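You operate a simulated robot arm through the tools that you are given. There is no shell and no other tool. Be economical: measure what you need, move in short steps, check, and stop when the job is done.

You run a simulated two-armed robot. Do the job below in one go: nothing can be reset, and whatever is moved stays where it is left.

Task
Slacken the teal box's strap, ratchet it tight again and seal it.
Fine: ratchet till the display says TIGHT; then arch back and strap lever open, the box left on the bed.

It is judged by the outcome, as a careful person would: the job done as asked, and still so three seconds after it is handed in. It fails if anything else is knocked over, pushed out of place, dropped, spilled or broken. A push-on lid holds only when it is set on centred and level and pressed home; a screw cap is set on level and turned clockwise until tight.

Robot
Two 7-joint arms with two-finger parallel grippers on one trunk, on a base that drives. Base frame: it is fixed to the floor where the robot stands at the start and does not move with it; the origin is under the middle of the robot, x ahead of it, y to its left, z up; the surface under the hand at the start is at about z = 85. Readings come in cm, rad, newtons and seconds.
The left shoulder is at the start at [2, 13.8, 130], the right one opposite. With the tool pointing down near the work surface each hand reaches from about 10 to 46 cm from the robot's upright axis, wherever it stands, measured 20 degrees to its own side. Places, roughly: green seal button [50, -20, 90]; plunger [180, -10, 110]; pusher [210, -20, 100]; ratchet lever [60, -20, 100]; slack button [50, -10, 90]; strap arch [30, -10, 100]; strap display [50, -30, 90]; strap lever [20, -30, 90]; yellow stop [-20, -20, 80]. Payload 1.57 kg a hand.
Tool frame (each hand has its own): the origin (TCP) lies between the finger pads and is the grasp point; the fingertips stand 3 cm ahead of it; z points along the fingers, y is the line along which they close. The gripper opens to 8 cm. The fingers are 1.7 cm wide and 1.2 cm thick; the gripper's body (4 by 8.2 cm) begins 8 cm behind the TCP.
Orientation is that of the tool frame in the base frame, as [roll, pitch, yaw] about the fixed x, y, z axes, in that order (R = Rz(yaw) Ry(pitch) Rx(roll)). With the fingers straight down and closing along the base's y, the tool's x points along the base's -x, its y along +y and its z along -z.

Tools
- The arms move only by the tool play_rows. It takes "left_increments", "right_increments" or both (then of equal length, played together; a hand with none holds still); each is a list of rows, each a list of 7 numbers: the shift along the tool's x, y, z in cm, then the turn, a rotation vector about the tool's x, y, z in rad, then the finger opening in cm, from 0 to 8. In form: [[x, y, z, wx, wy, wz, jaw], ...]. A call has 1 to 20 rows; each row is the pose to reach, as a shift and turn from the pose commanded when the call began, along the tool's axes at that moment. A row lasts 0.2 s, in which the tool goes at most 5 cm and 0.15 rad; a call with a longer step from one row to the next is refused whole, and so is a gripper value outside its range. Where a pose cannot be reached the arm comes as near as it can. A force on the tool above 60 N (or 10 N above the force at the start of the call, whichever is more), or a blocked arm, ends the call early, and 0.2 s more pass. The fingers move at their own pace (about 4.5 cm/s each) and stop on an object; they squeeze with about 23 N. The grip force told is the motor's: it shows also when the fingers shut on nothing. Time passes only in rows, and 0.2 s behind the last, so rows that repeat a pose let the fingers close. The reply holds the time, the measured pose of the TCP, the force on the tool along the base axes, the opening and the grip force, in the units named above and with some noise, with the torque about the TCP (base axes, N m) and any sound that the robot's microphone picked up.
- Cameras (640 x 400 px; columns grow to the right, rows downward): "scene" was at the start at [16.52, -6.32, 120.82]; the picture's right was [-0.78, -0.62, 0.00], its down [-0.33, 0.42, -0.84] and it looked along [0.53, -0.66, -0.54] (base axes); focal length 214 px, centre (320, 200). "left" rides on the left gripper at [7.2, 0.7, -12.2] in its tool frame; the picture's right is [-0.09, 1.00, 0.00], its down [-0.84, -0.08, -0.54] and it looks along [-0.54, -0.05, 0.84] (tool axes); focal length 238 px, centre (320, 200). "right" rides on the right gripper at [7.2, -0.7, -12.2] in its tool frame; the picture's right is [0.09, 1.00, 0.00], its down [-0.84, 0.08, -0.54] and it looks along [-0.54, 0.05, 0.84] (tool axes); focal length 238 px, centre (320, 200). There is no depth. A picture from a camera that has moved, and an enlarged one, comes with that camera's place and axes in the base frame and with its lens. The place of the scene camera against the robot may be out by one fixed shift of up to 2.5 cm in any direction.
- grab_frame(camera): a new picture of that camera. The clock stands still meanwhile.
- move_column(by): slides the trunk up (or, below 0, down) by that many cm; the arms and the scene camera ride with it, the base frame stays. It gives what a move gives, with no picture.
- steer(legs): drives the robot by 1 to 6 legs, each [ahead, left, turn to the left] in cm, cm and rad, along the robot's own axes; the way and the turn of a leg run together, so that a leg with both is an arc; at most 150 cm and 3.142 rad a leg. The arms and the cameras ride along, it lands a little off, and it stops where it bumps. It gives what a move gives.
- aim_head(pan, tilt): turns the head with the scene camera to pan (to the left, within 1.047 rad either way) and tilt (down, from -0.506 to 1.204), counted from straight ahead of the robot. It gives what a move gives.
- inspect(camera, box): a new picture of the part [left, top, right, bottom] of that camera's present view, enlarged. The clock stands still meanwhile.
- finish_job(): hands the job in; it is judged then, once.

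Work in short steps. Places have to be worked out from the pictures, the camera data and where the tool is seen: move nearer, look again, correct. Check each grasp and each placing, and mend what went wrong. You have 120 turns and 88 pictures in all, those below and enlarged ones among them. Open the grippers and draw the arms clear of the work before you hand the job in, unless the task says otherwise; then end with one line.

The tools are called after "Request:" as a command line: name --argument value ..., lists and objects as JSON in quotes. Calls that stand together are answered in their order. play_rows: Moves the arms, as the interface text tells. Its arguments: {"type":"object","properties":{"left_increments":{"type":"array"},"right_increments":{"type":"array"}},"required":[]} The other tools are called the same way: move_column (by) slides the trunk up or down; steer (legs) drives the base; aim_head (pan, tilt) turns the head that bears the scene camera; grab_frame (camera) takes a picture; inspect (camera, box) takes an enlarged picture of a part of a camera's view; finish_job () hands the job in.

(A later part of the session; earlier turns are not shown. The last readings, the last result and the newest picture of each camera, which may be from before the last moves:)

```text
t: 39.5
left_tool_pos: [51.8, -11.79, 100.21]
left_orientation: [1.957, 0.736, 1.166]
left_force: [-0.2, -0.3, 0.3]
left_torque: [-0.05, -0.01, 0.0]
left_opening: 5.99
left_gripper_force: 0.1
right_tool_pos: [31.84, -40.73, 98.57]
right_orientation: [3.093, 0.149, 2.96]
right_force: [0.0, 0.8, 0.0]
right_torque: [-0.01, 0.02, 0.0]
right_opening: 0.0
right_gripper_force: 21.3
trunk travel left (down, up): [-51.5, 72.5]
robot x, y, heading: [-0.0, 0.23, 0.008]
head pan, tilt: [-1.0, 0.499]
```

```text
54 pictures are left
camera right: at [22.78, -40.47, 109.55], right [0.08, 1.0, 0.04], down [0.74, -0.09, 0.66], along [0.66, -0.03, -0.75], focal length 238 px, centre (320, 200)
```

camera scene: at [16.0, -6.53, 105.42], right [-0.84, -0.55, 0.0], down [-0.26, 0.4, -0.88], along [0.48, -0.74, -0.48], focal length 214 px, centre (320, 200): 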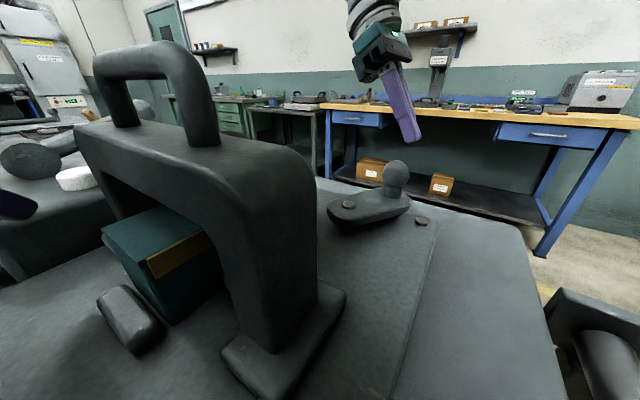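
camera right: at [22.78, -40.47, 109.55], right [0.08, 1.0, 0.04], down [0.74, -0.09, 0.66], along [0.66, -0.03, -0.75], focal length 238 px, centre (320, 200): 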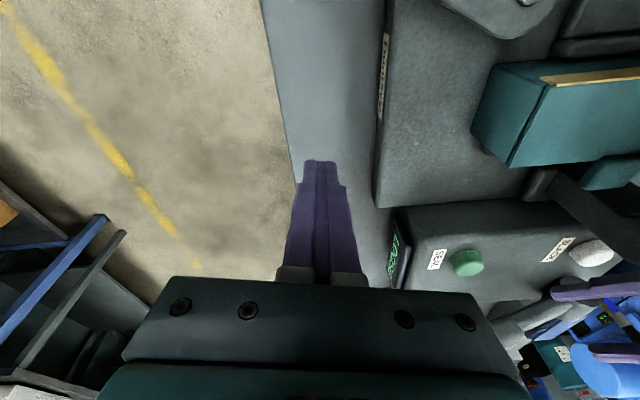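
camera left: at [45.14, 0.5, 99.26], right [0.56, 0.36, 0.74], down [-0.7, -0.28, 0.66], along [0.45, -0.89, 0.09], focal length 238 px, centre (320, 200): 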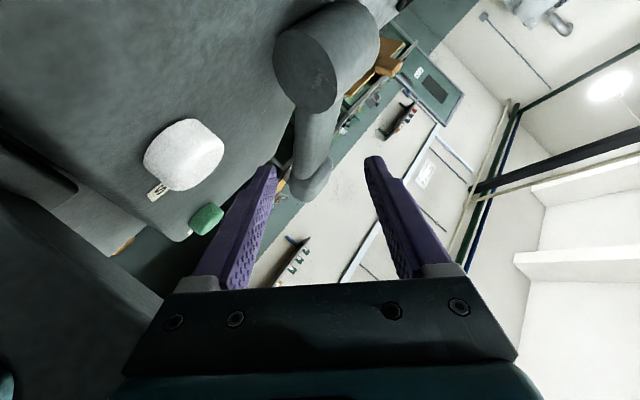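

The lever sits between the two fingers, handle end at about (56.2,-18.8,99). I advance the fork over the lever and sweep it up along its arc.

Request:
play_rows --left_increments '[[0, 0, 2.2, 0, 0, 0, 6], [0, 0, 4.4, 0, 0, 0, 6], [0, 0, 6.5, 0, 0, 0, 5], [0, 0, 6.5, 0, 0, 0, 4.5], [-0.4, 1.0, 5.9, 0, 0, 0, 4.5], [-0.6, 2.0, 5.1, 0, 0, 0, 4.5], [-0.6, 3.0, 4.4, 0, 0, 0, 4.5], [-0.4, 3.9, 3.5, 0, 0, 0, 4.5], [0, 4.8, 2.7, 0, 0, 0, 4.5], [0.6, 5.5, 1.9, 0, 0, 0, 4.5]]'

Request:
grab_frame --camera "left"

Request:
inspect --camera "right" --box '[380, 190, 640, 360]'

```text
t: 41.7
left_tool_pos: [56.94, -9.79, 103.37]
left_orientation: [1.947, 0.736, 1.167]
left_force: [0.0, -0.1, -1.3]
left_torque: [-0.03, -0.04, -0.02]
left_opening: 4.51
left_gripper_force: 0.2
left hand out of reach, approached as far as the arm can: row 3, 4
right_tool_pos: [32.07, -40.7, 98.65]
right_orientation: [3.091, 0.15, 2.963]
right_force: [-0.3, -0.7, -0.7]
right_torque: [-0.01, 0.05, 0.02]
right_opening: 0.01
right_gripper_force: 21.5
trunk travel left (down, up): [-51.5, 72.5]
robot x, y, heading: [0.0, 0.59, 0.014]
head pan, tilt: [-1.0, 0.499]
```

```text
53 pictures are left
camera left: at [50.3, 2.54, 102.42], right [0.55, 0.36, 0.75], down [-0.7, -0.28, 0.66], along [0.45, -0.89, 0.1], focal length 238 px, centre (320, 200)
```

left: 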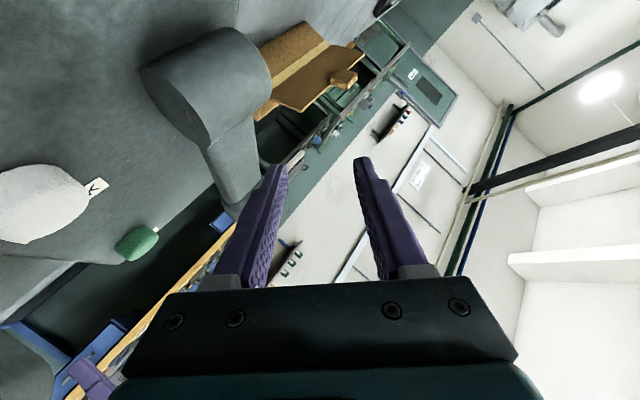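

```text
2.35 times, centred on (510, 275) of right
camera zoom: at [23.06, -40.3, 109.6], right [0.08, 1.0, 0.04], down [0.74, -0.08, 0.66], along [0.66, -0.03, -0.75], focal length 561 px, centre (-127, 24)
```

zoom: 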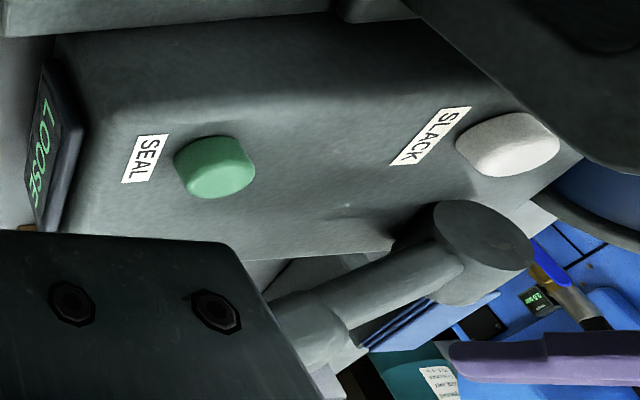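

The fork fell a bit short in x and slid past the lever (lever unmoved, still LOOSE). I'll turn the base slightly right to push the left shoulder forward; first I retract the left hand.

Request:
play_rows --left_increments '[[-2, 2, -1, 0, 0, 0, 4], [-2.7, 3.4, -4, 0, 0, 0, 3], [-1.8, 3.4, -8.5, 0, 0, 0, 3], [-1, 3, -13, 0, 0, 0, 3], [0, 2.8, -17.5, 0, 0, 0, 3], [1.2, 2.5, -22, 0, 0, 0, 3], [2.5, 2.2, -25.5, 0, 0, 0, 3]]'

Request:
steer --legs '[[0, 0, -0.28]]'

Request:
aim_head --pan -0.1 --tilt 0.6

Request:
grab_frame --camera "scene"

Request:
grab_frame --camera "right"

```text
t: 43.3
left_tool_pos: [39.29, 7.56, 109.94]
left_orientation: [1.961, 0.738, 1.169]
left_force: [0.4, 0.2, 0.1]
left_torque: [0.01, -0.01, -0.03]
left_opening: 2.99
left_gripper_force: 0.1
right_tool_pos: [31.76, -40.74, 98.55]
right_orientation: [3.091, 0.148, 2.96]
right_force: [-0.1, -0.6, 0.2]
right_torque: [0.02, -0.01, 0.02]
right_opening: 0.01
right_gripper_force: 21.2
trunk travel left (down, up): [-51.5, 72.5]
robot x, y, heading: [0.09, 0.57, 0.016]
head pan, tilt: [-1.0, 0.499]
```

```text
t: 44.6
left_tool_pos: [39.87, -3.52, 110.01]
left_orientation: [1.959, 0.741, 0.889]
left_force: [-0.7, 0.4, 1.1]
left_torque: [0.0, 0.01, 0.0]
left_opening: 2.98
left_gripper_force: 0.0
right_tool_pos: [19.21, -48.0, 98.51]
right_orientation: [3.092, 0.148, 2.681]
right_force: [0.1, -0.1, 0.3]
right_torque: [-0.04, 0.01, 0.0]
right_opening: 0.0
right_gripper_force: 21.2
trunk travel left (down, up): [-51.5, 72.5]
robot x, y, heading: [0.42, 0.52, -0.272]
head pan, tilt: [-1.0, 0.499]
```

```text
t: 45.8
left_tool_pos: [39.83, -3.6, 109.94]
left_orientation: [1.96, 0.74, 0.889]
left_force: [0.0, -0.1, 0.7]
left_torque: [0.0, 0.04, 0.0]
left_opening: 2.99
left_gripper_force: 0.0
right_tool_pos: [19.29, -47.98, 98.63]
right_orientation: [3.094, 0.148, 2.682]
right_force: [-0.8, 0.4, 0.2]
right_torque: [-0.01, -0.04, 0.0]
right_opening: 0.0
right_gripper_force: 20.8
trunk travel left (down, up): [-51.5, 72.5]
robot x, y, heading: [-0.01, 0.37, -0.27]
head pan, tilt: [-0.099, 0.6]
```

```text
51 pictures are left
camera scene: at [18.88, -4.89, 104.51], right [-0.36, -0.93, 0.0], down [-0.53, 0.21, -0.83], along [0.77, -0.3, -0.56], focal length 214 px, centre (320, 200)
```

scene: 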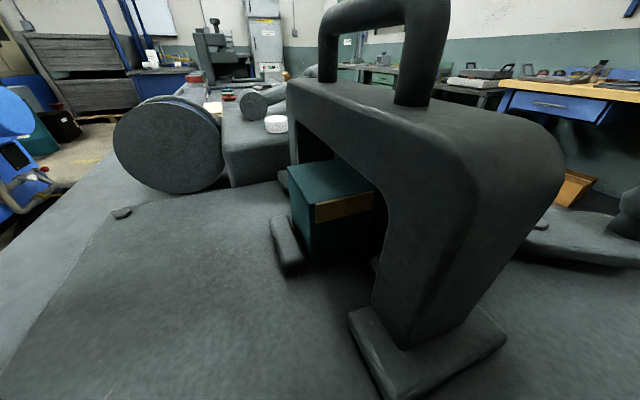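

```text
50 pictures are left
camera right: at [10.62, -45.16, 109.55], right [0.35, 0.93, 0.04], down [0.69, -0.29, 0.66], along [0.63, -0.21, -0.75], focal length 238 px, centre (320, 200)
```

right: 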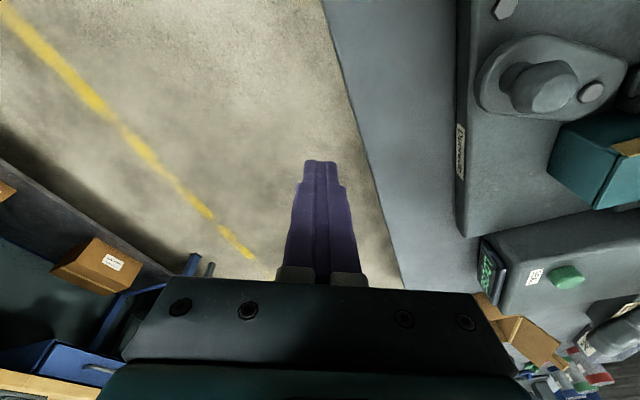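

The turn worked and the display is still visible. I set the left fork again short of the lever, now less slanted.

Request:
play_rows --left_increments '[[1.2, -0.1, 2.7, -0.04, 0.044, 0, 6], [2.4, -0.2, 5.4, -0.08, 0.088, 0, 6], [3.6, -0.2, 8.1, -0.12, 0.132, -0.01, 6], [4.9, -0.3, 10.9, -0.16, 0.176, -0.01, 6], [6.1, -0.4, 13.6, -0.2, 0.22, -0.01, 6], [7.3, -0.5, 16.3, -0.24, 0.264, -0.017, 6]]'

Request:
grab_frame --camera "left"

```text
t: 47.2
left_tool_pos: [52.1, -12.35, 100.24]
left_orientation: [1.931, 0.657, 1.218]
left_force: [0.8, -0.5, -0.9]
left_torque: [0.03, -0.01, -0.04]
left_opening: 6.01
left_gripper_force: 0.1
right_tool_pos: [19.39, -48.05, 98.62]
right_orientation: [3.092, 0.149, 2.681]
right_force: [-1.0, 0.0, 0.0]
right_torque: [-0.02, 0.0, -0.01]
right_opening: 0.0
right_gripper_force: 21.4
trunk travel left (down, up): [-51.5, 72.5]
robot x, y, heading: [-0.01, 0.66, -0.275]
head pan, tilt: [-0.099, 0.6]
```

```text
49 pictures are left
camera left: at [44.61, -0.44, 99.66], right [0.5, 0.35, 0.79], down [-0.71, -0.37, 0.6], along [0.5, -0.86, 0.06], focal length 238 px, centre (320, 200)
```

left: 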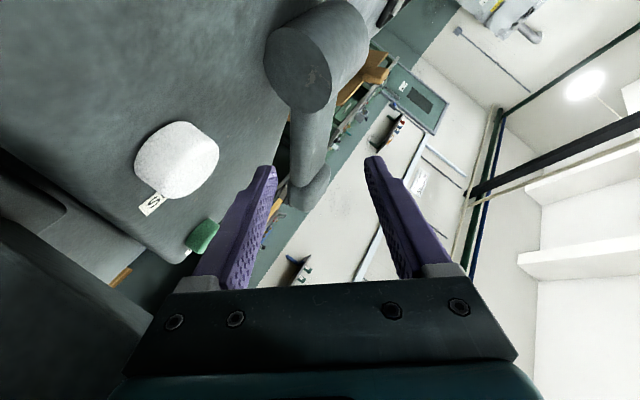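

Request:
play_rows --left_increments '[[0, 0, 2.2, 0, 0, 0, 6], [0, 0, 4.5, 0, 0, 0, 6], [0, 0, 6.8, 0, 0, 0, 6], [0, 0, 7.2, 0, 0, 0, 6]]'

Request:
grab_frame --camera "left"

```text
t: 48.0
left_tool_pos: [56.68, -15.29, 98.32]
left_orientation: [1.937, 0.652, 1.229]
left_force: [-17.1, 6.0, 4.3]
left_torque: [0.49, 0.41, 1.54]
left_opening: 6.02
left_gripper_force: 0.0
right_tool_pos: [18.95, -47.79, 98.55]
right_orientation: [3.09, 0.146, 2.683]
right_force: [-0.2, 0.4, -0.7]
right_torque: [-0.04, -0.01, 0.0]
right_opening: 0.0
right_gripper_force: 20.8
trunk travel left (down, up): [-51.5, 72.5]
robot x, y, heading: [0.02, 0.67, -0.269]
head pan, tilt: [-0.099, 0.6]
stopped in row 3 (left hand): the force on the tool passed its limit at 87 N (the readings are from after the stop); the commanded pose is now the measured one
```

```text
48 pictures are left
camera left: at [49.15, -3.33, 97.98], right [0.5, 0.34, 0.79], down [-0.7, -0.38, 0.6], along [0.51, -0.86, 0.05], focal length 238 px, centre (320, 200)
```

left: 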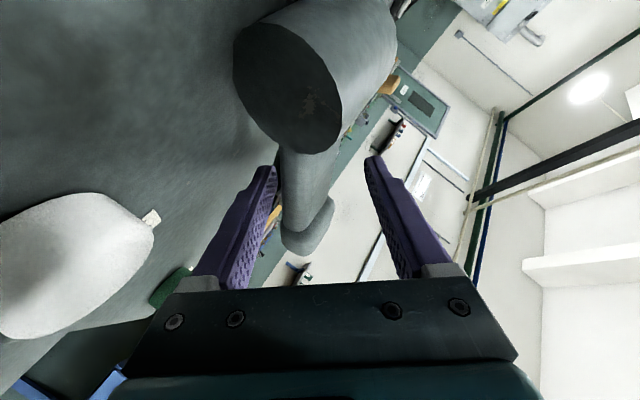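

Contact while advancing. I check what the lower fingertip met.

Request:
inspect --camera "right" --box '[460, 220, 640, 380]'

Request:
inspect --camera "scene" --box '[180, 20, 340, 130]'

Request:
inspect --camera "left" --box '[200, 100, 420, 260]'

```text
2.50 times, centred on (550, 300) of right
camera zoom: at [10.41, -44.97, 109.44], right [0.35, 0.94, 0.04], down [0.69, -0.29, 0.66], along [0.63, -0.21, -0.75], focal length 596 px, centre (-255, -50)
```

zoom: 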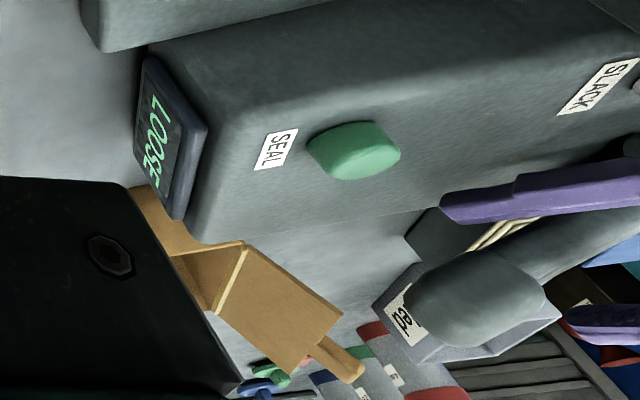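

```text
3.64 times, centred on (260, 75) of scene
camera zoom: at [18.53, -4.68, 104.45], right [-0.36, -0.93, 0.0], down [-0.53, 0.21, -0.82], along [0.77, -0.3, -0.57], focal length 780 px, centre (538, 654)
```

zoom: 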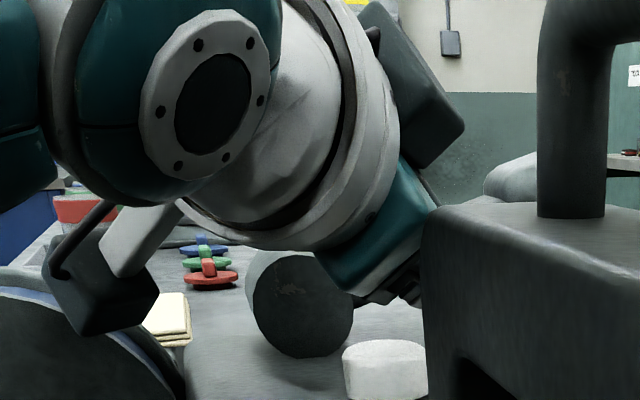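

```text
2.50 times, centred on (310, 180) of left
camera zoom: at [49.15, -3.33, 97.98], right [0.5, 0.34, 0.79], down [-0.7, -0.38, 0.6], along [0.51, -0.86, 0.05], focal length 596 px, centre (345, 250)
```

zoom: 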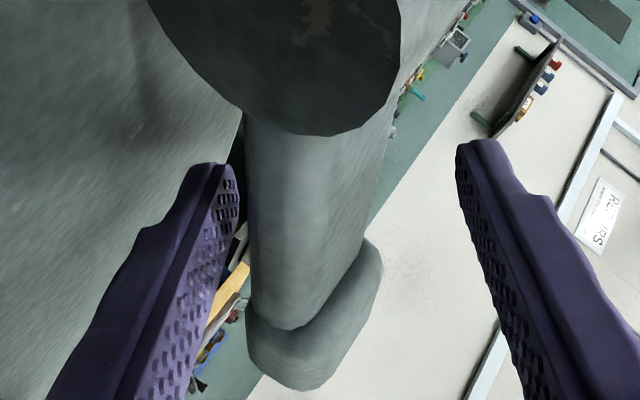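

The fork is over the lever (the gripper body touched the hub face; the wooden box is unmoved). I sweep up now along the arc.

Request:
play_rows --left_increments '[[-0.3, 1.0, -0.6, 0, 0, 0, 5], [-0.2, 2.3, -1.0, 0, 0, 0, 4.5], [-0.1, 3.4, -1.5, 0, 0, 0, 4.5], [0.2, 4.4, -2.2, 0, 0, 0, 4.5], [0.7, 5.3, -3.0, 0, 0, 0, 4.5], [1.4, 6.0, -3.7, 0, 0, 0, 4.5], [2.3, 6.6, -4.4, 0, 0, 0, 4.5]]'

Request:
grab_frame --camera "left"

Request:
inspect --camera "right" --box '[440, 200, 640, 380]'

```text
t: 48.9
left_tool_pos: [56.11, -14.26, 99.49]
left_orientation: [1.99, 0.651, 1.24]
left_force: [-18.2, -12.2, -20.0]
left_torque: [0.11, 0.2, -0.69]
left_opening: 7.22
left_gripper_force: 15.4
right_tool_pos: [18.65, -48.23, 98.52]
right_orientation: [3.094, 0.146, 2.68]
right_force: [-0.3, 0.0, 0.6]
right_torque: [0.01, 0.02, 0.01]
right_opening: 0.0
right_gripper_force: 21.5
trunk travel left (down, up): [-51.5, 72.5]
robot x, y, heading: [0.27, -0.1, -0.275]
head pan, tilt: [-0.099, 0.6]
stopped in row 4 (left hand): the force on the tool passed its limit at 64 N (the readings are from after the stop); the commanded pose is now the measured one
```

```text
44 pictures are left
camera left: at [48.89, -2.28, 99.54], right [0.54, 0.32, 0.78], down [-0.68, -0.37, 0.63], along [0.49, -0.87, 0.02], focal length 238 px, centre (320, 200)
```

left: 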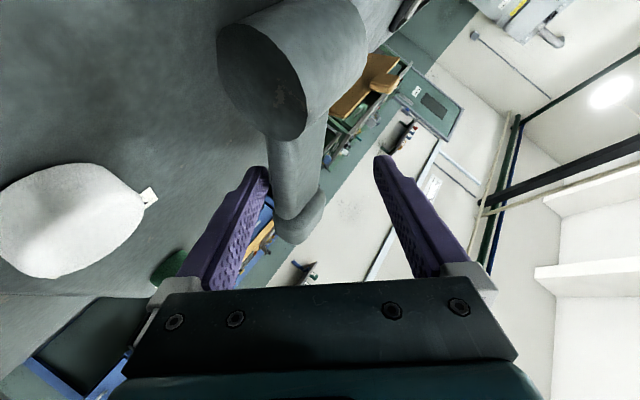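

```text
2.22 times, centred on (540, 290) of right
camera zoom: at [10.09, -45.3, 109.57], right [0.36, 0.93, 0.03], down [0.69, -0.29, 0.66], along [0.63, -0.21, -0.75], focal length 530 px, centre (-169, 0)
```

zoom: 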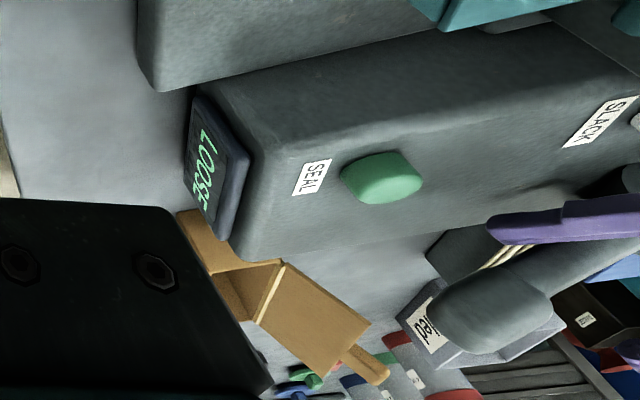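

The lever didn't yield to the open fork (the finger motor just spread to 7.2). I withdraw, close the fingers into a stick, and slide it under the handle end to push harder.

Request:
play_rows --left_increments '[[0, 0, -3, 0, 0, 0, 6], [0, 0, -6, 0, 0, 0, 3], [0, 0, -6, 0, 0, 0, 0], [0, 0, -6, 0, 0, 0, 0], [-0.2, -2, -5, 0, 0, 0, 0], [-0.2, -3.9, -3.5, 0, 0, 0, 0], [-0.2, -3.9, -1, 0, 0, 0, 0], [-0.2, -3.9, 1.5, 0, 0, 0, 0]]'

Request:
grab_frame --camera "left"

```text
t: 50.4
left_tool_pos: [52.72, -13.06, 99.59]
left_orientation: [1.943, 0.664, 1.231]
left_force: [-10.7, 21.6, 17.3]
left_torque: [0.4, 2.16, -1.59]
left_opening: 0.0
left_gripper_force: 17.7
right_tool_pos: [19.17, -47.56, 98.36]
right_orientation: [3.088, 0.147, 2.682]
right_force: [-0.4, 0.2, -0.7]
right_torque: [0.0, 0.02, -0.01]
right_opening: 0.0
right_gripper_force: 21.3
trunk travel left (down, up): [-51.5, 72.5]
robot x, y, heading: [-0.21, 0.35, -0.271]
head pan, tilt: [-0.099, 0.6]
stopped in row 7 (left hand): the force on the tool passed its limit at 80 N (the readings are from after the stop); the commanded pose is now the measured one
```

```text
42 pictures are left
camera left: at [45.16, -1.25, 99.19], right [0.51, 0.35, 0.79], down [-0.7, -0.37, 0.61], along [0.51, -0.86, 0.05], focal length 238 px, centre (320, 200)
```

left: 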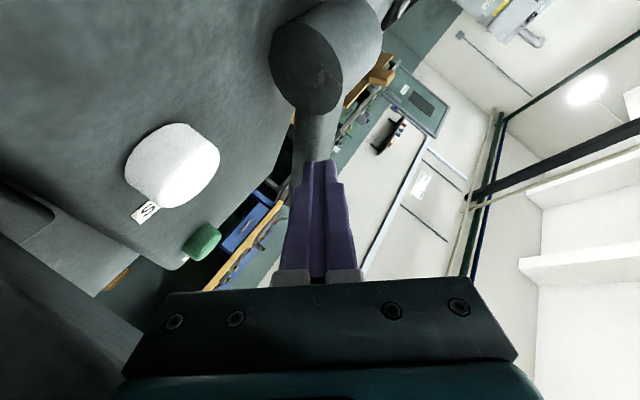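

The gripper body met the arch corner, so the left hand cannot get under the lever. I retract it and plan to use the right hand from the -y side.

Request:
play_rows --left_increments '[[-0.2, 3, -2, 0, 0, 0, 0], [0, 5, -5, 0, 0, 0, 0], [0.5, 6, -9, 0, 0, 0, 0], [1, 7, -13, 0, 0, 0, 0], [1.6, 7.5, -17, 0, 0, 0, 0], [2.2, 8, -21, 0, 0, 0, 0], [2.7, 8.1, -23.8, 0, 0, 0, 0]]'

Request:
grab_frame --camera "scene"

Request:
grab_frame --camera "left"

```text
t: 52.0
left_tool_pos: [42.56, 3.52, 111.26]
left_orientation: [1.948, 0.663, 1.229]
left_force: [-0.1, 0.7, -0.1]
left_torque: [0.01, 0.03, -0.03]
left_opening: 0.0
left_gripper_force: 20.8
left hand out of reach, approached as far as the arm can: row 6, 7
right_tool_pos: [19.28, -47.94, 98.48]
right_orientation: [3.091, 0.149, 2.683]
right_force: [-0.4, -0.8, -0.6]
right_torque: [-0.01, 0.02, 0.02]
right_opening: 0.0
right_gripper_force: 20.8
trunk travel left (down, up): [-51.5, 72.5]
robot x, y, heading: [-0.01, 0.43, -0.274]
head pan, tilt: [-0.099, 0.6]
```

```text
41 pictures are left
camera scene: at [18.85, -4.82, 104.51], right [-0.36, -0.93, 0.0], down [-0.53, 0.21, -0.82], along [0.77, -0.3, -0.57], focal length 214 px, centre (320, 200)
```

scene: 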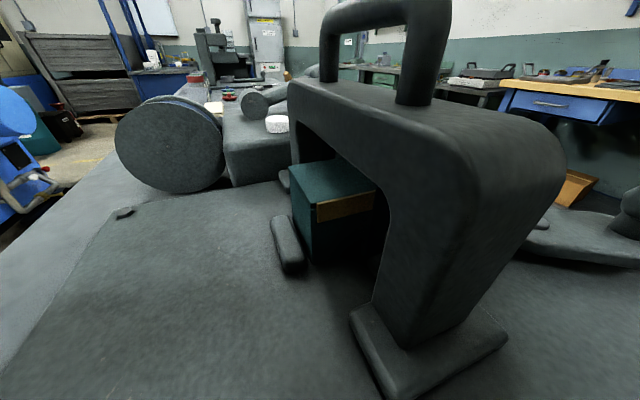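

```text
40 pictures are left
camera left: at [35.08, 15.38, 110.95], right [0.51, 0.34, 0.79], down [-0.7, -0.37, 0.62], along [0.5, -0.86, 0.05], focal length 238 px, centre (320, 200)
```

left: 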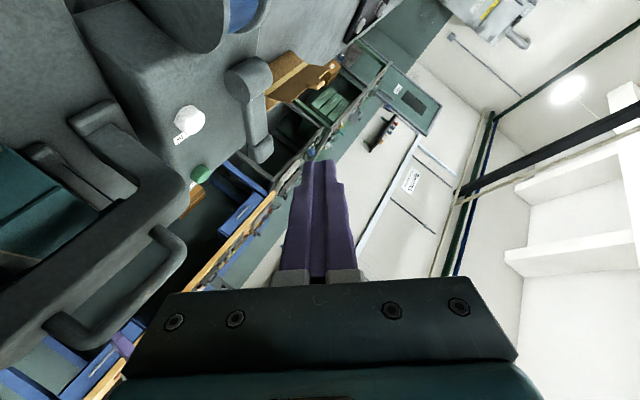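

The arch and lever look undisturbed. I turn the base back left a little so the right shoulder comes forward.

Request:
steer --legs '[[0, 0, 0.4]]'

Request:
inspect --camera "right" --box '[360, 130, 640, 330]'

```text
t: 53.6
left_tool_pos: [38.0, 19.57, 111.29]
left_orientation: [1.951, 0.664, 1.626]
left_force: [-0.3, -0.3, 0.0]
left_torque: [-0.01, 0.0, -0.01]
left_opening: 0.01
left_gripper_force: 21.8
right_tool_pos: [36.47, -36.76, 98.58]
right_orientation: [3.09, 0.148, 3.081]
right_force: [-0.6, 0.1, 0.2]
right_torque: [0.0, 0.0, -0.03]
right_opening: 0.01
right_gripper_force: 21.5
trunk travel left (down, up): [-51.5, 72.5]
robot x, y, heading: [-0.05, 0.15, 0.125]
head pan, tilt: [-0.099, 0.6]
```

```text
2.00 times, centred on (500, 230) of right
camera zoom: at [27.49, -37.41, 109.55], right [-0.04, 1.0, 0.04], down [0.75, 0.0, 0.66], along [0.66, 0.05, -0.75], focal length 477 px, centre (-40, 140)
```

zoom: 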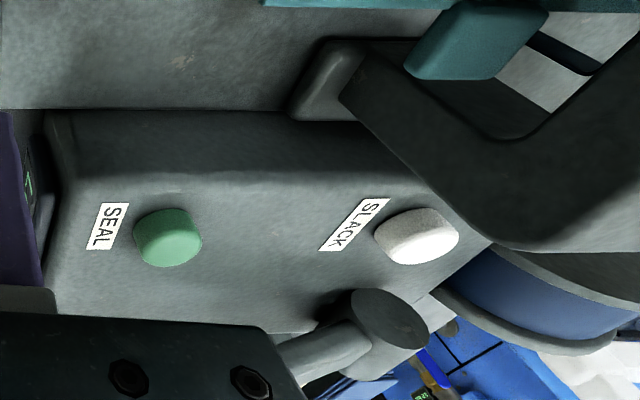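

Green button is pinned at (48.1,-24.8,94). I bring the right hand's closed fingers, tilted forward-down, to 5 cm short of the underside of the handle end.

Request:
play_rows --right_increments '[[-1.7, 1.9, -1.8, -0.028, -0.09, -0.06, 0], [-4.1, 4.6, -3.6, -0.055, -0.181, -0.121, 0], [-6.4, 7.3, -4.3, -0.083, -0.272, -0.181, 0], [-8.5, 10, -4.1, -0.11, -0.362, -0.242, 0], [-10.5, 12.6, -2.8, -0.138, -0.453, -0.302, 0], [-12.4, 15.2, -1.6, -0.165, -0.543, -0.362, 0], [-14.3, 17.8, 0.1, -0.193, -0.634, -0.423, 0], [-14.1, 17.7, 1.6, -0.22, -0.724, -0.483, 0]]'

Request:
grab_frame --camera "right"

```text
t: 55.4
left_tool_pos: [38.07, 19.62, 111.3]
left_orientation: [1.95, 0.662, 1.625]
left_force: [0.1, 0.8, -0.7]
left_torque: [-0.01, -0.01, 0.01]
left_opening: 0.01
left_gripper_force: 21.1
right_tool_pos: [51.62, -19.87, 99.97]
right_orientation: [-3.135, 0.905, -2.674]
right_force: [-0.4, -0.6, 0.3]
right_torque: [0.01, 0.0, 0.03]
right_opening: 0.01
right_gripper_force: 21.2
trunk travel left (down, up): [-51.5, 72.5]
robot x, y, heading: [-0.31, 0.08, 0.127]
head pan, tilt: [-0.099, 0.6]
```

```text
38 pictures are left
camera right: at [39.26, -26.7, 101.9], right [-0.5, 0.87, -0.08], down [0.05, 0.11, 0.99], along [0.87, 0.49, -0.1], focal length 238 px, centre (320, 200)
```

right: 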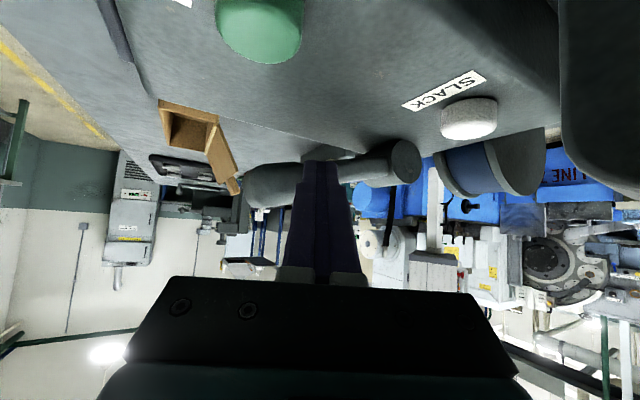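

The handle end is really near (57.4,-20.5,99.5). I shift 2 cm toward -y, slide under the thick handle and lift along the arc.

Request:
play_rows --right_increments '[[0, -1.84, 0, 0, 0, 0, 0], [-0.1, -1.84, 2.5, 0, 0, 0, 0], [-0.2, -1.84, 4.5, 0, 0, 0, 0], [-0.3, -1.84, 5.8, 0, 0, 0, 0], [-1.2, -1.4, 5.3, 0, 0, 0, 0], [-2.1, -1.04, 4.9, 0, 0, 0, 0], [-2.8, -0.6, 4.6, 0, 0, 0, 0], [-3.5, -0.14, 4.3, 0, 0, 0, 0]]'

Request:
grab_frame --camera "right"

```text
t: 55.9
left_tool_pos: [37.33, 19.47, 110.95]
left_orientation: [1.957, 0.665, 1.63]
left_force: [-0.4, 0.0, 0.1]
left_torque: [0.0, 0.0, 0.0]
left_opening: 0.02
left_gripper_force: 21.9
right_tool_pos: [51.88, -20.73, 97.78]
right_orientation: [3.111, 0.861, -2.688]
right_force: [-42.3, 1.4, 2.2]
right_torque: [-0.01, 0.54, 0.2]
right_opening: 0.0
right_gripper_force: 21.3
trunk travel left (down, up): [-51.5, 72.5]
robot x, y, heading: [-0.17, -0.13, 0.126]
head pan, tilt: [-0.099, 0.6]
stopped in row 2 (right hand): the force on the tool passed its limit at 71 N (the readings are from after the stop); the commanded pose is now the measured one
```

```text
37 pictures are left
camera right: at [39.74, -27.64, 100.25], right [-0.51, 0.86, -0.05], down [0.09, 0.11, 0.99], along [0.86, 0.5, -0.14], focal length 238 px, centre (320, 200)
```

right: 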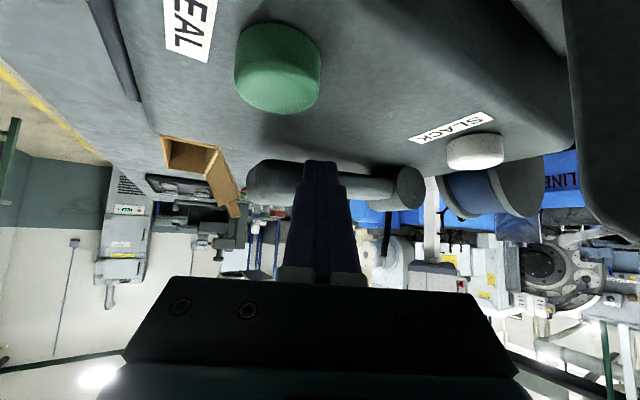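

The lever handle appears to have gone down (from ~99.5 to ~97), so the stroke may be downward. I back off and see whether it springs back.

Request:
play_rows --right_increments '[[0, 0, -2, 0, 0, 0, 0], [0, 0, -4, 0, 0, 0, 0], [-2, 0, -5, 0, 0, 0, 0]]'

Request:
grab_frame --camera "right"

```text
t: 56.7
left_tool_pos: [38.09, 19.67, 111.21]
left_orientation: [1.948, 0.666, 1.625]
left_force: [0.3, -0.3, -0.3]
left_torque: [0.0, 0.0, 0.0]
left_opening: 0.0
left_gripper_force: 21.0
right_tool_pos: [50.69, -21.96, 103.32]
right_orientation: [3.128, 0.883, -2.682]
right_force: [0.2, -0.6, 0.2]
right_torque: [-0.01, -0.01, -0.02]
right_opening: 0.02
right_gripper_force: 21.6
trunk travel left (down, up): [-51.5, 72.5]
robot x, y, heading: [-0.38, 0.48, 0.126]
head pan, tilt: [-0.099, 0.6]
```

```text
36 pictures are left
camera right: at [38.45, -28.91, 105.52], right [-0.5, 0.86, -0.06], down [0.07, 0.11, 0.99], along [0.86, 0.49, -0.12], focal length 238 px, centre (320, 200)
```

right: 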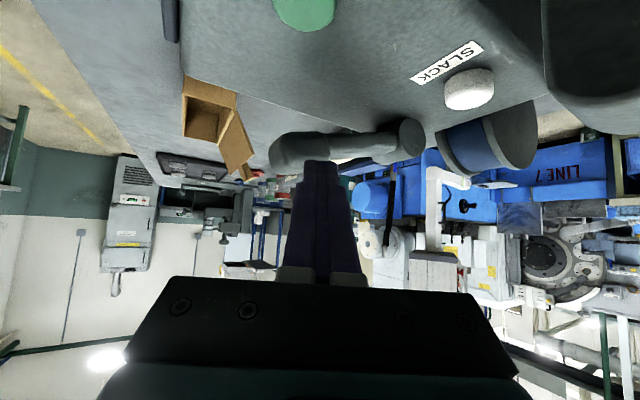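

It springs back up to z≈99.5, so the ratchet stroke is a push down. I put the fingertips on top of the handle, press down, and come back up.

Request:
play_rows --right_increments '[[-2.7, -0.6, 2.0, 0, 0, 0, 0], [-1.15, -0.6, 3.27, 0, 0, 0, 0], [0, -0.6, 4.2, 0, 0, 0, 0], [0.8, -0.6, 4.9, 0, 0, 0, 0], [1.5, -0.6, 5.5, 0, 0, 0, 0], [1.9, -0.6, 5.8, 0, 0, 0, 0]]'

Request:
grab_frame --camera "right"

```text
t: 58.1
left_tool_pos: [37.96, 19.54, 111.28]
left_orientation: [1.947, 0.666, 1.625]
left_force: [0.4, 0.1, -0.2]
left_torque: [-0.02, -0.03, 0.01]
left_opening: 0.01
left_gripper_force: 21.4
right_tool_pos: [54.21, -20.93, 99.86]
right_orientation: [3.131, 0.928, -2.68]
right_force: [-1.9, -1.6, 12.3]
right_torque: [0.01, -0.13, -0.14]
right_opening: 0.0
right_gripper_force: 21.5
trunk travel left (down, up): [-51.5, 72.5]
robot x, y, heading: [0.01, 0.22, 0.123]
head pan, tilt: [-0.099, 0.6]
stopped in row 6 (right hand): the force on the tool passed its limit at 67 N (the readings are from after the stop); the commanded pose is now the measured one
```

```text
35 pictures are left
camera right: at [41.99, -27.91, 101.45], right [-0.5, 0.86, -0.07], down [0.03, 0.09, 1.0], along [0.87, 0.49, -0.07], focal length 238 px, centre (320, 200)
```

right: 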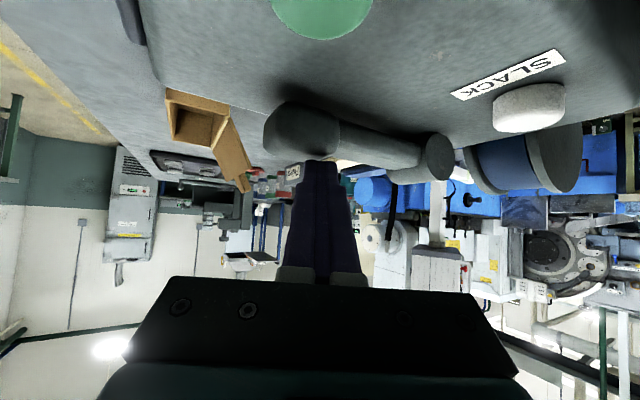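

The lever went down to a stop at 67 N. I lift off and draw back toward -y to read the display.

Request:
play_rows --right_increments '[[-1.5, 0, -1.3, 0, 0, 0, 0], [-3, 0, -2.6, 0, 0, 0, 0], [-2.5, -1.5, -6.5, 0, 0, 0, 0], [-1.8, -3, -10.5, 0, 0, 0, 0], [-1, -4.5, -14.5, 0, 0, 0, 0]]'

Request:
grab_frame --camera "right"

```text
t: 59.3
left_tool_pos: [37.89, 19.58, 111.4]
left_orientation: [1.95, 0.665, 1.625]
left_force: [-0.4, 0.3, 0.6]
left_torque: [0.02, 0.0, -0.03]
left_opening: 0.0
left_gripper_force: 21.3
right_tool_pos: [46.47, -30.02, 109.26]
right_orientation: [3.127, 0.916, -2.681]
right_force: [-0.5, -1.0, -0.6]
right_torque: [-0.02, -0.02, 0.03]
right_opening: 0.02
right_gripper_force: 20.7
trunk travel left (down, up): [-51.5, 72.5]
robot x, y, heading: [-0.04, 0.42, 0.126]
head pan, tilt: [-0.099, 0.6]
```

```text
34 pictures are left
camera right: at [34.2, -36.89, 110.91], right [-0.5, 0.86, -0.06], down [0.04, 0.1, 0.99], along [0.86, 0.5, -0.08], focal length 238 px, centre (320, 200)
```

right: 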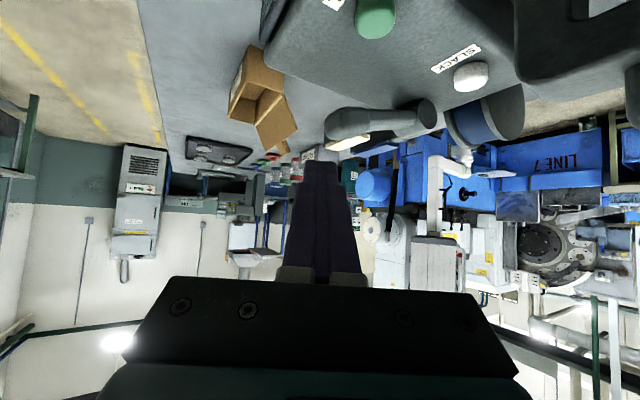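

Request:
play_rows --right_increments '[[0, -0.5, 0, 0, 0.14, 0, 0], [0, -1, 0, 0, 0.28, 0, 0], [0, -1.5, 0, 0, 0.42, 0, 0], [0, -2, 0, 0, 0.55, 0, 0]]'

Request:
grab_frame --camera "right"

```text
t: 60.3
left_tool_pos: [38.02, 19.58, 111.37]
left_orientation: [1.949, 0.665, 1.626]
left_force: [-0.6, -1.8, -0.3]
left_torque: [0.01, 0.0, -0.01]
left_opening: 0.0
left_gripper_force: 21.6
right_tool_pos: [47.37, -31.66, 109.08]
right_orientation: [3.133, 0.366, -2.675]
right_force: [-0.5, 0.0, 0.5]
right_torque: [-0.04, 0.01, -0.05]
right_opening: 0.01
right_gripper_force: 21.2
trunk travel left (down, up): [-51.5, 72.5]
robot x, y, heading: [-0.36, 0.28, 0.128]
head pan, tilt: [-0.099, 0.6]
```

```text
33 pictures are left
camera right: at [37.79, -37.37, 117.92], right [-0.53, 0.85, -0.03], down [0.49, 0.33, 0.81], along [0.69, 0.41, -0.59], focal length 238 px, centre (320, 200)
```

right: 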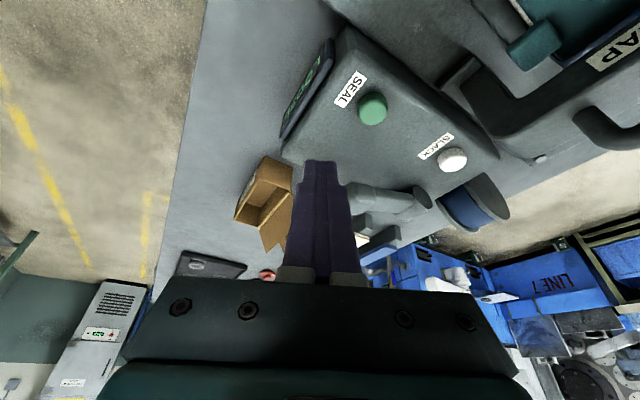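

Request:
inspect --camera "right" --box '[250, 20, 410, 160]'

```text
2.86 times, centred on (330, 90) of right
camera zoom: at [37.79, -37.37, 117.92], right [-0.53, 0.85, -0.03], down [0.49, 0.33, 0.81], along [0.69, 0.41, -0.59], focal length 681 px, centre (291, 514)
```

zoom: 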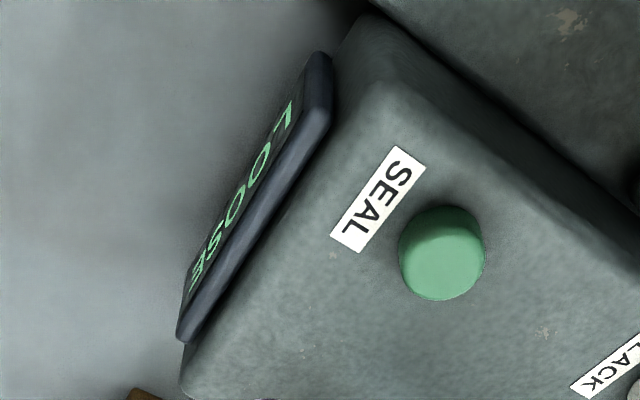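

Still LOOSE. I go back over the handle and press down more slowly, all the way, then lift.

Request:
play_rows --right_increments '[[-2, 1.6, 2, 0, -0.14, 0, 0], [-4, 3.3, 4.2, 0, -0.28, 0, 0], [-6, 4.9, 6.4, 0, -0.42, 0, 0], [-8, 6.5, 8.65, 0, -0.55, 0, 0], [-7.6, 6.5, 9.6, 0, -0.55, 0, 0], [-7.3, 6.5, 10.5, 0, -0.55, 0, 0], [-7.0, 6.5, 11.2, 0, -0.55, 0, 0], [-6.8, 6.5, 11.8, 0, -0.55, 0, 0], [-6.6, 6.5, 12.3, 0, -0.55, 0, 0], [-6.5, 6.5, 12.7, 0, -0.55, 0, 0], [-6.4, 6.5, 13, 0, -0.55, 0, 0], [-6.3, 6.5, 13.3, 0, -0.55, 0, 0], [-6.2, 6.5, 13.6, 0, -0.55, 0, 0], [-6.1, 6.5, 13.9, 0, -0.55, 0, 0]]'

Request:
grab_frame --camera "right"

```text
t: 63.3
left_tool_pos: [38.12, 19.42, 111.38]
left_orientation: [1.947, 0.666, 1.623]
left_force: [0.3, 0.1, 0.1]
left_torque: [0.0, 0.01, -0.01]
left_opening: 0.0
left_gripper_force: 21.4
right_tool_pos: [54.4, -21.06, 99.78]
right_orientation: [3.141, 0.953, -2.671]
right_force: [-20.7, 0.2, 55.9]
right_torque: [0.53, -0.43, 0.23]
right_opening: 0.01
right_gripper_force: 21.0
trunk travel left (down, up): [-51.5, 72.5]
robot x, y, heading: [0.22, 0.55, 0.125]
head pan, tilt: [-0.099, 0.6]
```

```text
31 pictures are left
camera right: at [42.09, -28.03, 100.98], right [-0.5, 0.86, -0.08], down [0.0, 0.09, 1.0], along [0.87, 0.5, -0.05], focal length 238 px, centre (320, 200)
```

right: 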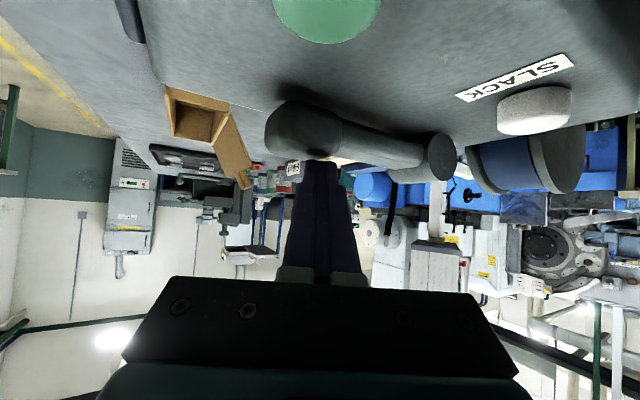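

It bottoms out at the same height (56 N), no click. I go back to read the display after this second stroke.

Request:
play_rows --right_increments '[[-1.5, 0, -1.3, 0, 0, 0, 0], [-3, 0, -2.6, 0, 0, 0, 0], [-2.5, -1.5, -6.5, 0, 0.1, 0, 0], [-1.8, -3, -10.5, 0, 0.24, 0, 0], [-1, -4.5, -14.5, 0, 0.38, 0, 0], [-1, -6, -14.5, 0, 0.52, 0, 0], [-1, -6, -14.5, 0, 0.58, 0, 0]]'

Request:
grab_frame --camera "right"

```text
t: 64.9
left_tool_pos: [38.02, 19.61, 111.33]
left_orientation: [1.948, 0.664, 1.625]
left_force: [0.4, -0.4, -0.5]
left_torque: [-0.02, 0.02, -0.02]
left_opening: 0.01
left_gripper_force: 21.3
right_tool_pos: [46.91, -31.36, 108.0]
right_orientation: [3.131, 0.337, -2.673]
right_force: [0.2, 0.0, 0.1]
right_torque: [0.03, 0.01, 0.01]
right_opening: 0.0
right_gripper_force: 21.2
trunk travel left (down, up): [-51.5, 72.5]
robot x, y, heading: [-0.24, 0.33, 0.128]
head pan, tilt: [-0.099, 0.6]
```

```text
30 pictures are left
camera right: at [37.65, -36.87, 117.04], right [-0.53, 0.85, -0.02], down [0.51, 0.34, 0.79], along [0.68, 0.41, -0.61], focal length 238 px, centre (320, 200)
```

right: 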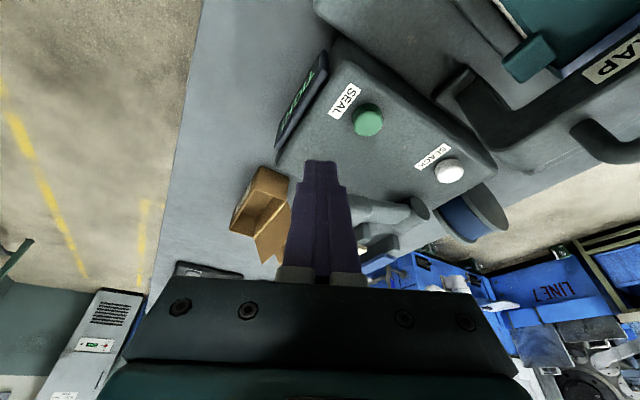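

Request:
inspect --camera "right" --box '[260, 30, 400, 150]'

```text
3.33 times, centred on (330, 90) of right
camera zoom: at [37.65, -36.87, 117.04], right [-0.53, 0.85, -0.02], down [0.51, 0.34, 0.79], along [0.68, 0.41, -0.61], focal length 794 px, centre (287, 567)
```

zoom: 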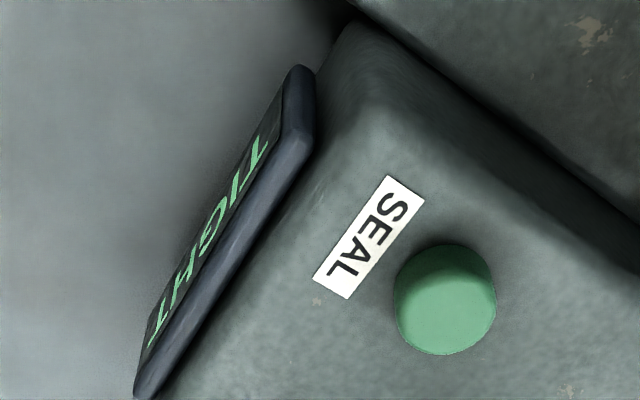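

TIGHT. Now the green SEAL button: I move over (48.1,-24.8) and press down gently.

Request:
play_rows --right_increments '[[-0.1, 2.7, 4.3, 0, 0, 0, 0], [-0.2, 5.3, 8.56, 0, 0, 0, 0], [0.5, 5.3, 10.5, 0, 0, 0, 0], [0.7, 5.3, 11.1, 0, 0, 0, 0], [0.85, 5.3, 11.6, 0, 0, 0, 0], [1.0, 5.3, 12.0, 0, 0, 0, 0], [1.15, 5.3, 12.4, 0, 0, 0, 0], [1.25, 5.3, 12.7, 0, 0, 0, 0]]'

```text
refused: row 1 steps farther than a row can; nothing moved
```

Row 1 was just over the limit; I split it.

Request:
play_rows --right_increments '[[-0.1, 2, 3, 0, 0, 0, 0], [-0.1, 3.7, 6, 0, 0, 0, 0], [-0.2, 5.3, 8.56, 0, 0, 0, 0], [0.5, 5.3, 10.5, 0, 0, 0, 0], [0.7, 5.3, 11.1, 0, 0, 0, 0], [0.85, 5.3, 11.6, 0, 0, 0, 0], [1.0, 5.3, 12.0, 0, 0, 0, 0], [1.15, 5.3, 12.4, 0, 0, 0, 0], [1.25, 5.3, 12.7, 0, 0, 0, 0]]'

```text
t: 66.5
left_tool_pos: [37.96, 19.42, 111.3]
left_orientation: [1.946, 0.666, 1.622]
left_force: [-0.3, -0.1, 0.0]
left_torque: [-0.01, 0.02, -0.06]
left_opening: 0.0
left_gripper_force: 21.8
right_tool_pos: [47.48, -25.24, 97.58]
right_orientation: [3.136, 0.365, -2.671]
right_force: [-38.8, -9.0, 93.9]
right_torque: [0.0, 0.61, -0.28]
right_opening: 0.0
right_gripper_force: 21.3
trunk travel left (down, up): [-51.5, 72.5]
robot x, y, heading: [-0.05, 0.21, 0.122]
head pan, tilt: [-0.099, 0.6]
heard: click
stopped in row 8 (right hand): the force on the tool passed its limit at 64 N (the readings are from after the stop); the commanded pose is now the measured one
```

Click heard. I lift off and read the display.

Request:
play_rows --right_increments '[[-0.8, 0, -2.4, 0, 0, 0, 0], [-1.0, -1.5, -5, 0, 0, 0, 0], [-0.6, -3.2, -8, 0, 0, 0, 0], [-0.5, -5.3, -11, 0, 0, 0, 0]]'

Request:
inspect --camera "right" --box '[260, 30, 400, 150]'

```text
t: 67.5
left_tool_pos: [37.97, 19.57, 111.22]
left_orientation: [1.949, 0.666, 1.624]
left_force: [0.0, 0.9, -0.6]
left_torque: [-0.01, -0.02, -0.02]
left_opening: 0.02
left_gripper_force: 21.8
right_tool_pos: [46.87, -31.34, 107.3]
right_orientation: [3.134, 0.35, -2.672]
right_force: [-0.1, 0.2, -0.1]
right_torque: [-0.01, 0.0, 0.02]
right_opening: 0.0
right_gripper_force: 21.2
trunk travel left (down, up): [-51.5, 72.5]
robot x, y, heading: [-0.26, 0.17, 0.129]
head pan, tilt: [-0.099, 0.6]
```

```text
3.33 times, centred on (330, 90) of right
camera zoom: at [37.38, -37.01, 116.34], right [-0.53, 0.85, -0.02], down [0.5, 0.34, 0.8], along [0.68, 0.41, -0.6], focal length 794 px, centre (287, 567)
```

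zoom: 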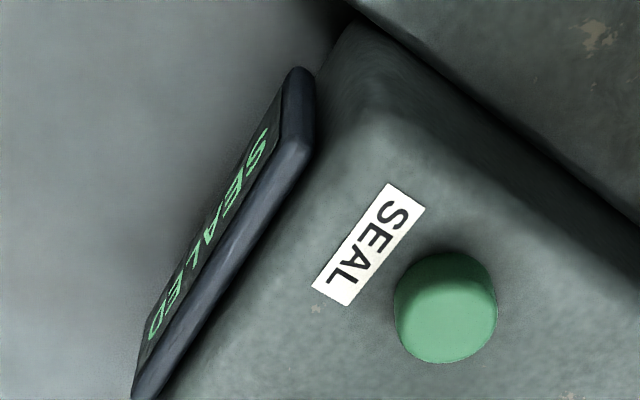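

SEALED. Now the strap lever and arch. I raise the trunk back so hands can work tool-down over the plate.

Request:
move_column --by 16

Request:
aim_head --pan -0.9 --tilt 0.8

Request:
grab_frame --camera "scene"

```text
t: 69.4
left_tool_pos: [37.9, 19.69, 127.21]
left_orientation: [1.95, 0.666, 1.625]
left_force: [0.1, -0.3, 0.1]
left_torque: [0.03, 0.02, -0.03]
left_opening: 0.03
left_gripper_force: 21.3
right_tool_pos: [46.94, -31.32, 123.28]
right_orientation: [3.133, 0.353, -2.67]
right_force: [0.1, 0.1, 0.0]
right_torque: [0.01, -0.01, 0.03]
right_opening: 0.0
right_gripper_force: 21.4
trunk travel left (down, up): [-67.5, 56.5]
robot x, y, heading: [-0.08, 0.18, 0.126]
head pan, tilt: [-0.099, 0.6]
```

```text
t: 70.5
left_tool_pos: [37.98, 19.5, 127.34]
left_orientation: [1.951, 0.665, 1.625]
left_force: [-0.3, -0.2, 0.0]
left_torque: [0.05, 0.0, -0.04]
left_opening: 0.0
left_gripper_force: 21.6
right_tool_pos: [46.86, -31.22, 123.41]
right_orientation: [3.133, 0.352, -2.67]
right_force: [1.1, -0.5, 0.0]
right_torque: [0.01, 0.01, 0.0]
right_opening: 0.0
right_gripper_force: 21.8
trunk travel left (down, up): [-67.5, 56.5]
robot x, y, heading: [-0.23, 0.46, 0.124]
head pan, tilt: [-0.901, 0.799]
```

```text
27 pictures are left
camera scene: at [16.5, -3.34, 118.83], right [-0.7, -0.71, 0.0], down [-0.51, 0.5, -0.7], along [0.5, -0.49, -0.72], focal length 214 px, centre (320, 200)
```

scene: 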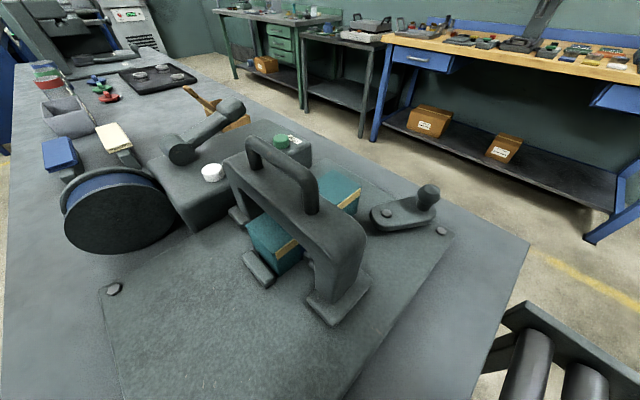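

I bring the right hand back over the strap-lever knob (about (20.8,-33,93)), tool down, fingers opened.

Request:
play_rows --right_increments '[[3.2, 1.1, 1.1, 0.01, 0.038, 0.055, 0], [6.4, 2.3, 2.1, 0.02, 0.077, 0.11, 0], [9.7, 3.4, 3.2, 0.029, 0.115, 0.165, 2], [12.9, 4.6, 4.3, 0.039, 0.153, 0.22, 4], [16.1, 5.7, 5.3, 0.049, 0.192, 0.275, 6], [19.3, 6.9, 6.4, 0.059, 0.23, 0.33, 6], [22.6, 8, 7.5, 0.068, 0.268, 0.385, 6], [25.8, 9.2, 8.5, 0.078, 0.307, 0.44, 6], [29, 10.3, 9.6, 0.088, 0.345, 0.495, 6]]'

Request:
grab_frame --camera "right"

```text
t: 72.5
left_tool_pos: [37.91, 19.63, 127.34]
left_orientation: [1.949, 0.664, 1.625]
left_force: [0.0, 0.5, -0.8]
left_torque: [-0.02, 0.02, 0.01]
left_opening: 0.01
left_gripper_force: 21.3
right_tool_pos: [20.78, -32.84, 104.43]
right_orientation: [3.134, -0.006, 3.114]
right_force: [0.0, 0.2, 0.3]
right_torque: [0.03, 0.03, 0.01]
right_opening: 6.0
right_gripper_force: 0.1
trunk travel left (down, up): [-67.5, 56.5]
robot x, y, heading: [-0.22, 0.61, 0.127]
head pan, tilt: [-0.901, 0.799]
```

```text
26 pictures are left
camera right: at [13.57, -33.4, 116.69], right [-0.06, 1.0, 0.01], down [0.84, 0.05, 0.54], along [0.54, 0.04, -0.84], focal length 238 px, centre (320, 200)
```

right: 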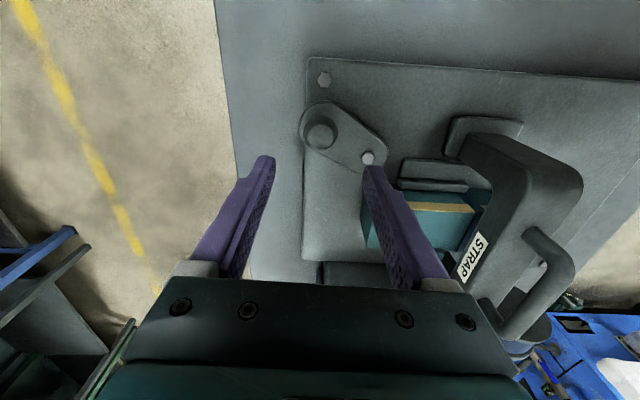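

The knob is right under the hand. I descend and grip it.

Request:
play_rows --right_increments '[[0, 0.1, 4, 0, 0, 0, 6], [0, 0.1, 8, 0, 0, 0, 6], [0, 0.1, 10, 0, 0, 0, 6], [0, 0.1, 11.4, 0, 0, 0, 6], [0, 0.1, 11.4, 0, 0, 0, 2], [0, 0.1, 11.4, 0, 0, 0, 0], [0, 0.1, 11.4, 0, 0, 0, 0], [0, 0.1, 11.4, 0, 0, 0, 0]]'

```text
t: 73.5
left_tool_pos: [37.86, 19.64, 127.4]
left_orientation: [1.949, 0.665, 1.623]
left_force: [-0.2, 0.3, -0.2]
left_torque: [0.0, -0.01, 0.01]
left_opening: 0.02
left_gripper_force: 20.9
right_tool_pos: [20.87, -32.31, 93.62]
right_orientation: [3.123, 0.0, 3.123]
right_force: [-11.3, 10.7, 40.0]
right_torque: [1.44, 0.03, 0.06]
right_opening: 5.02
right_gripper_force: 6.4
trunk travel left (down, up): [-67.5, 56.5]
robot x, y, heading: [-0.39, 0.39, 0.125]
head pan, tilt: [-0.901, 0.799]
stopped in row 5 (right hand): the force on the tool passed its limit at 78 N (the readings are from after the stop); the commanded pose is now the measured one
```

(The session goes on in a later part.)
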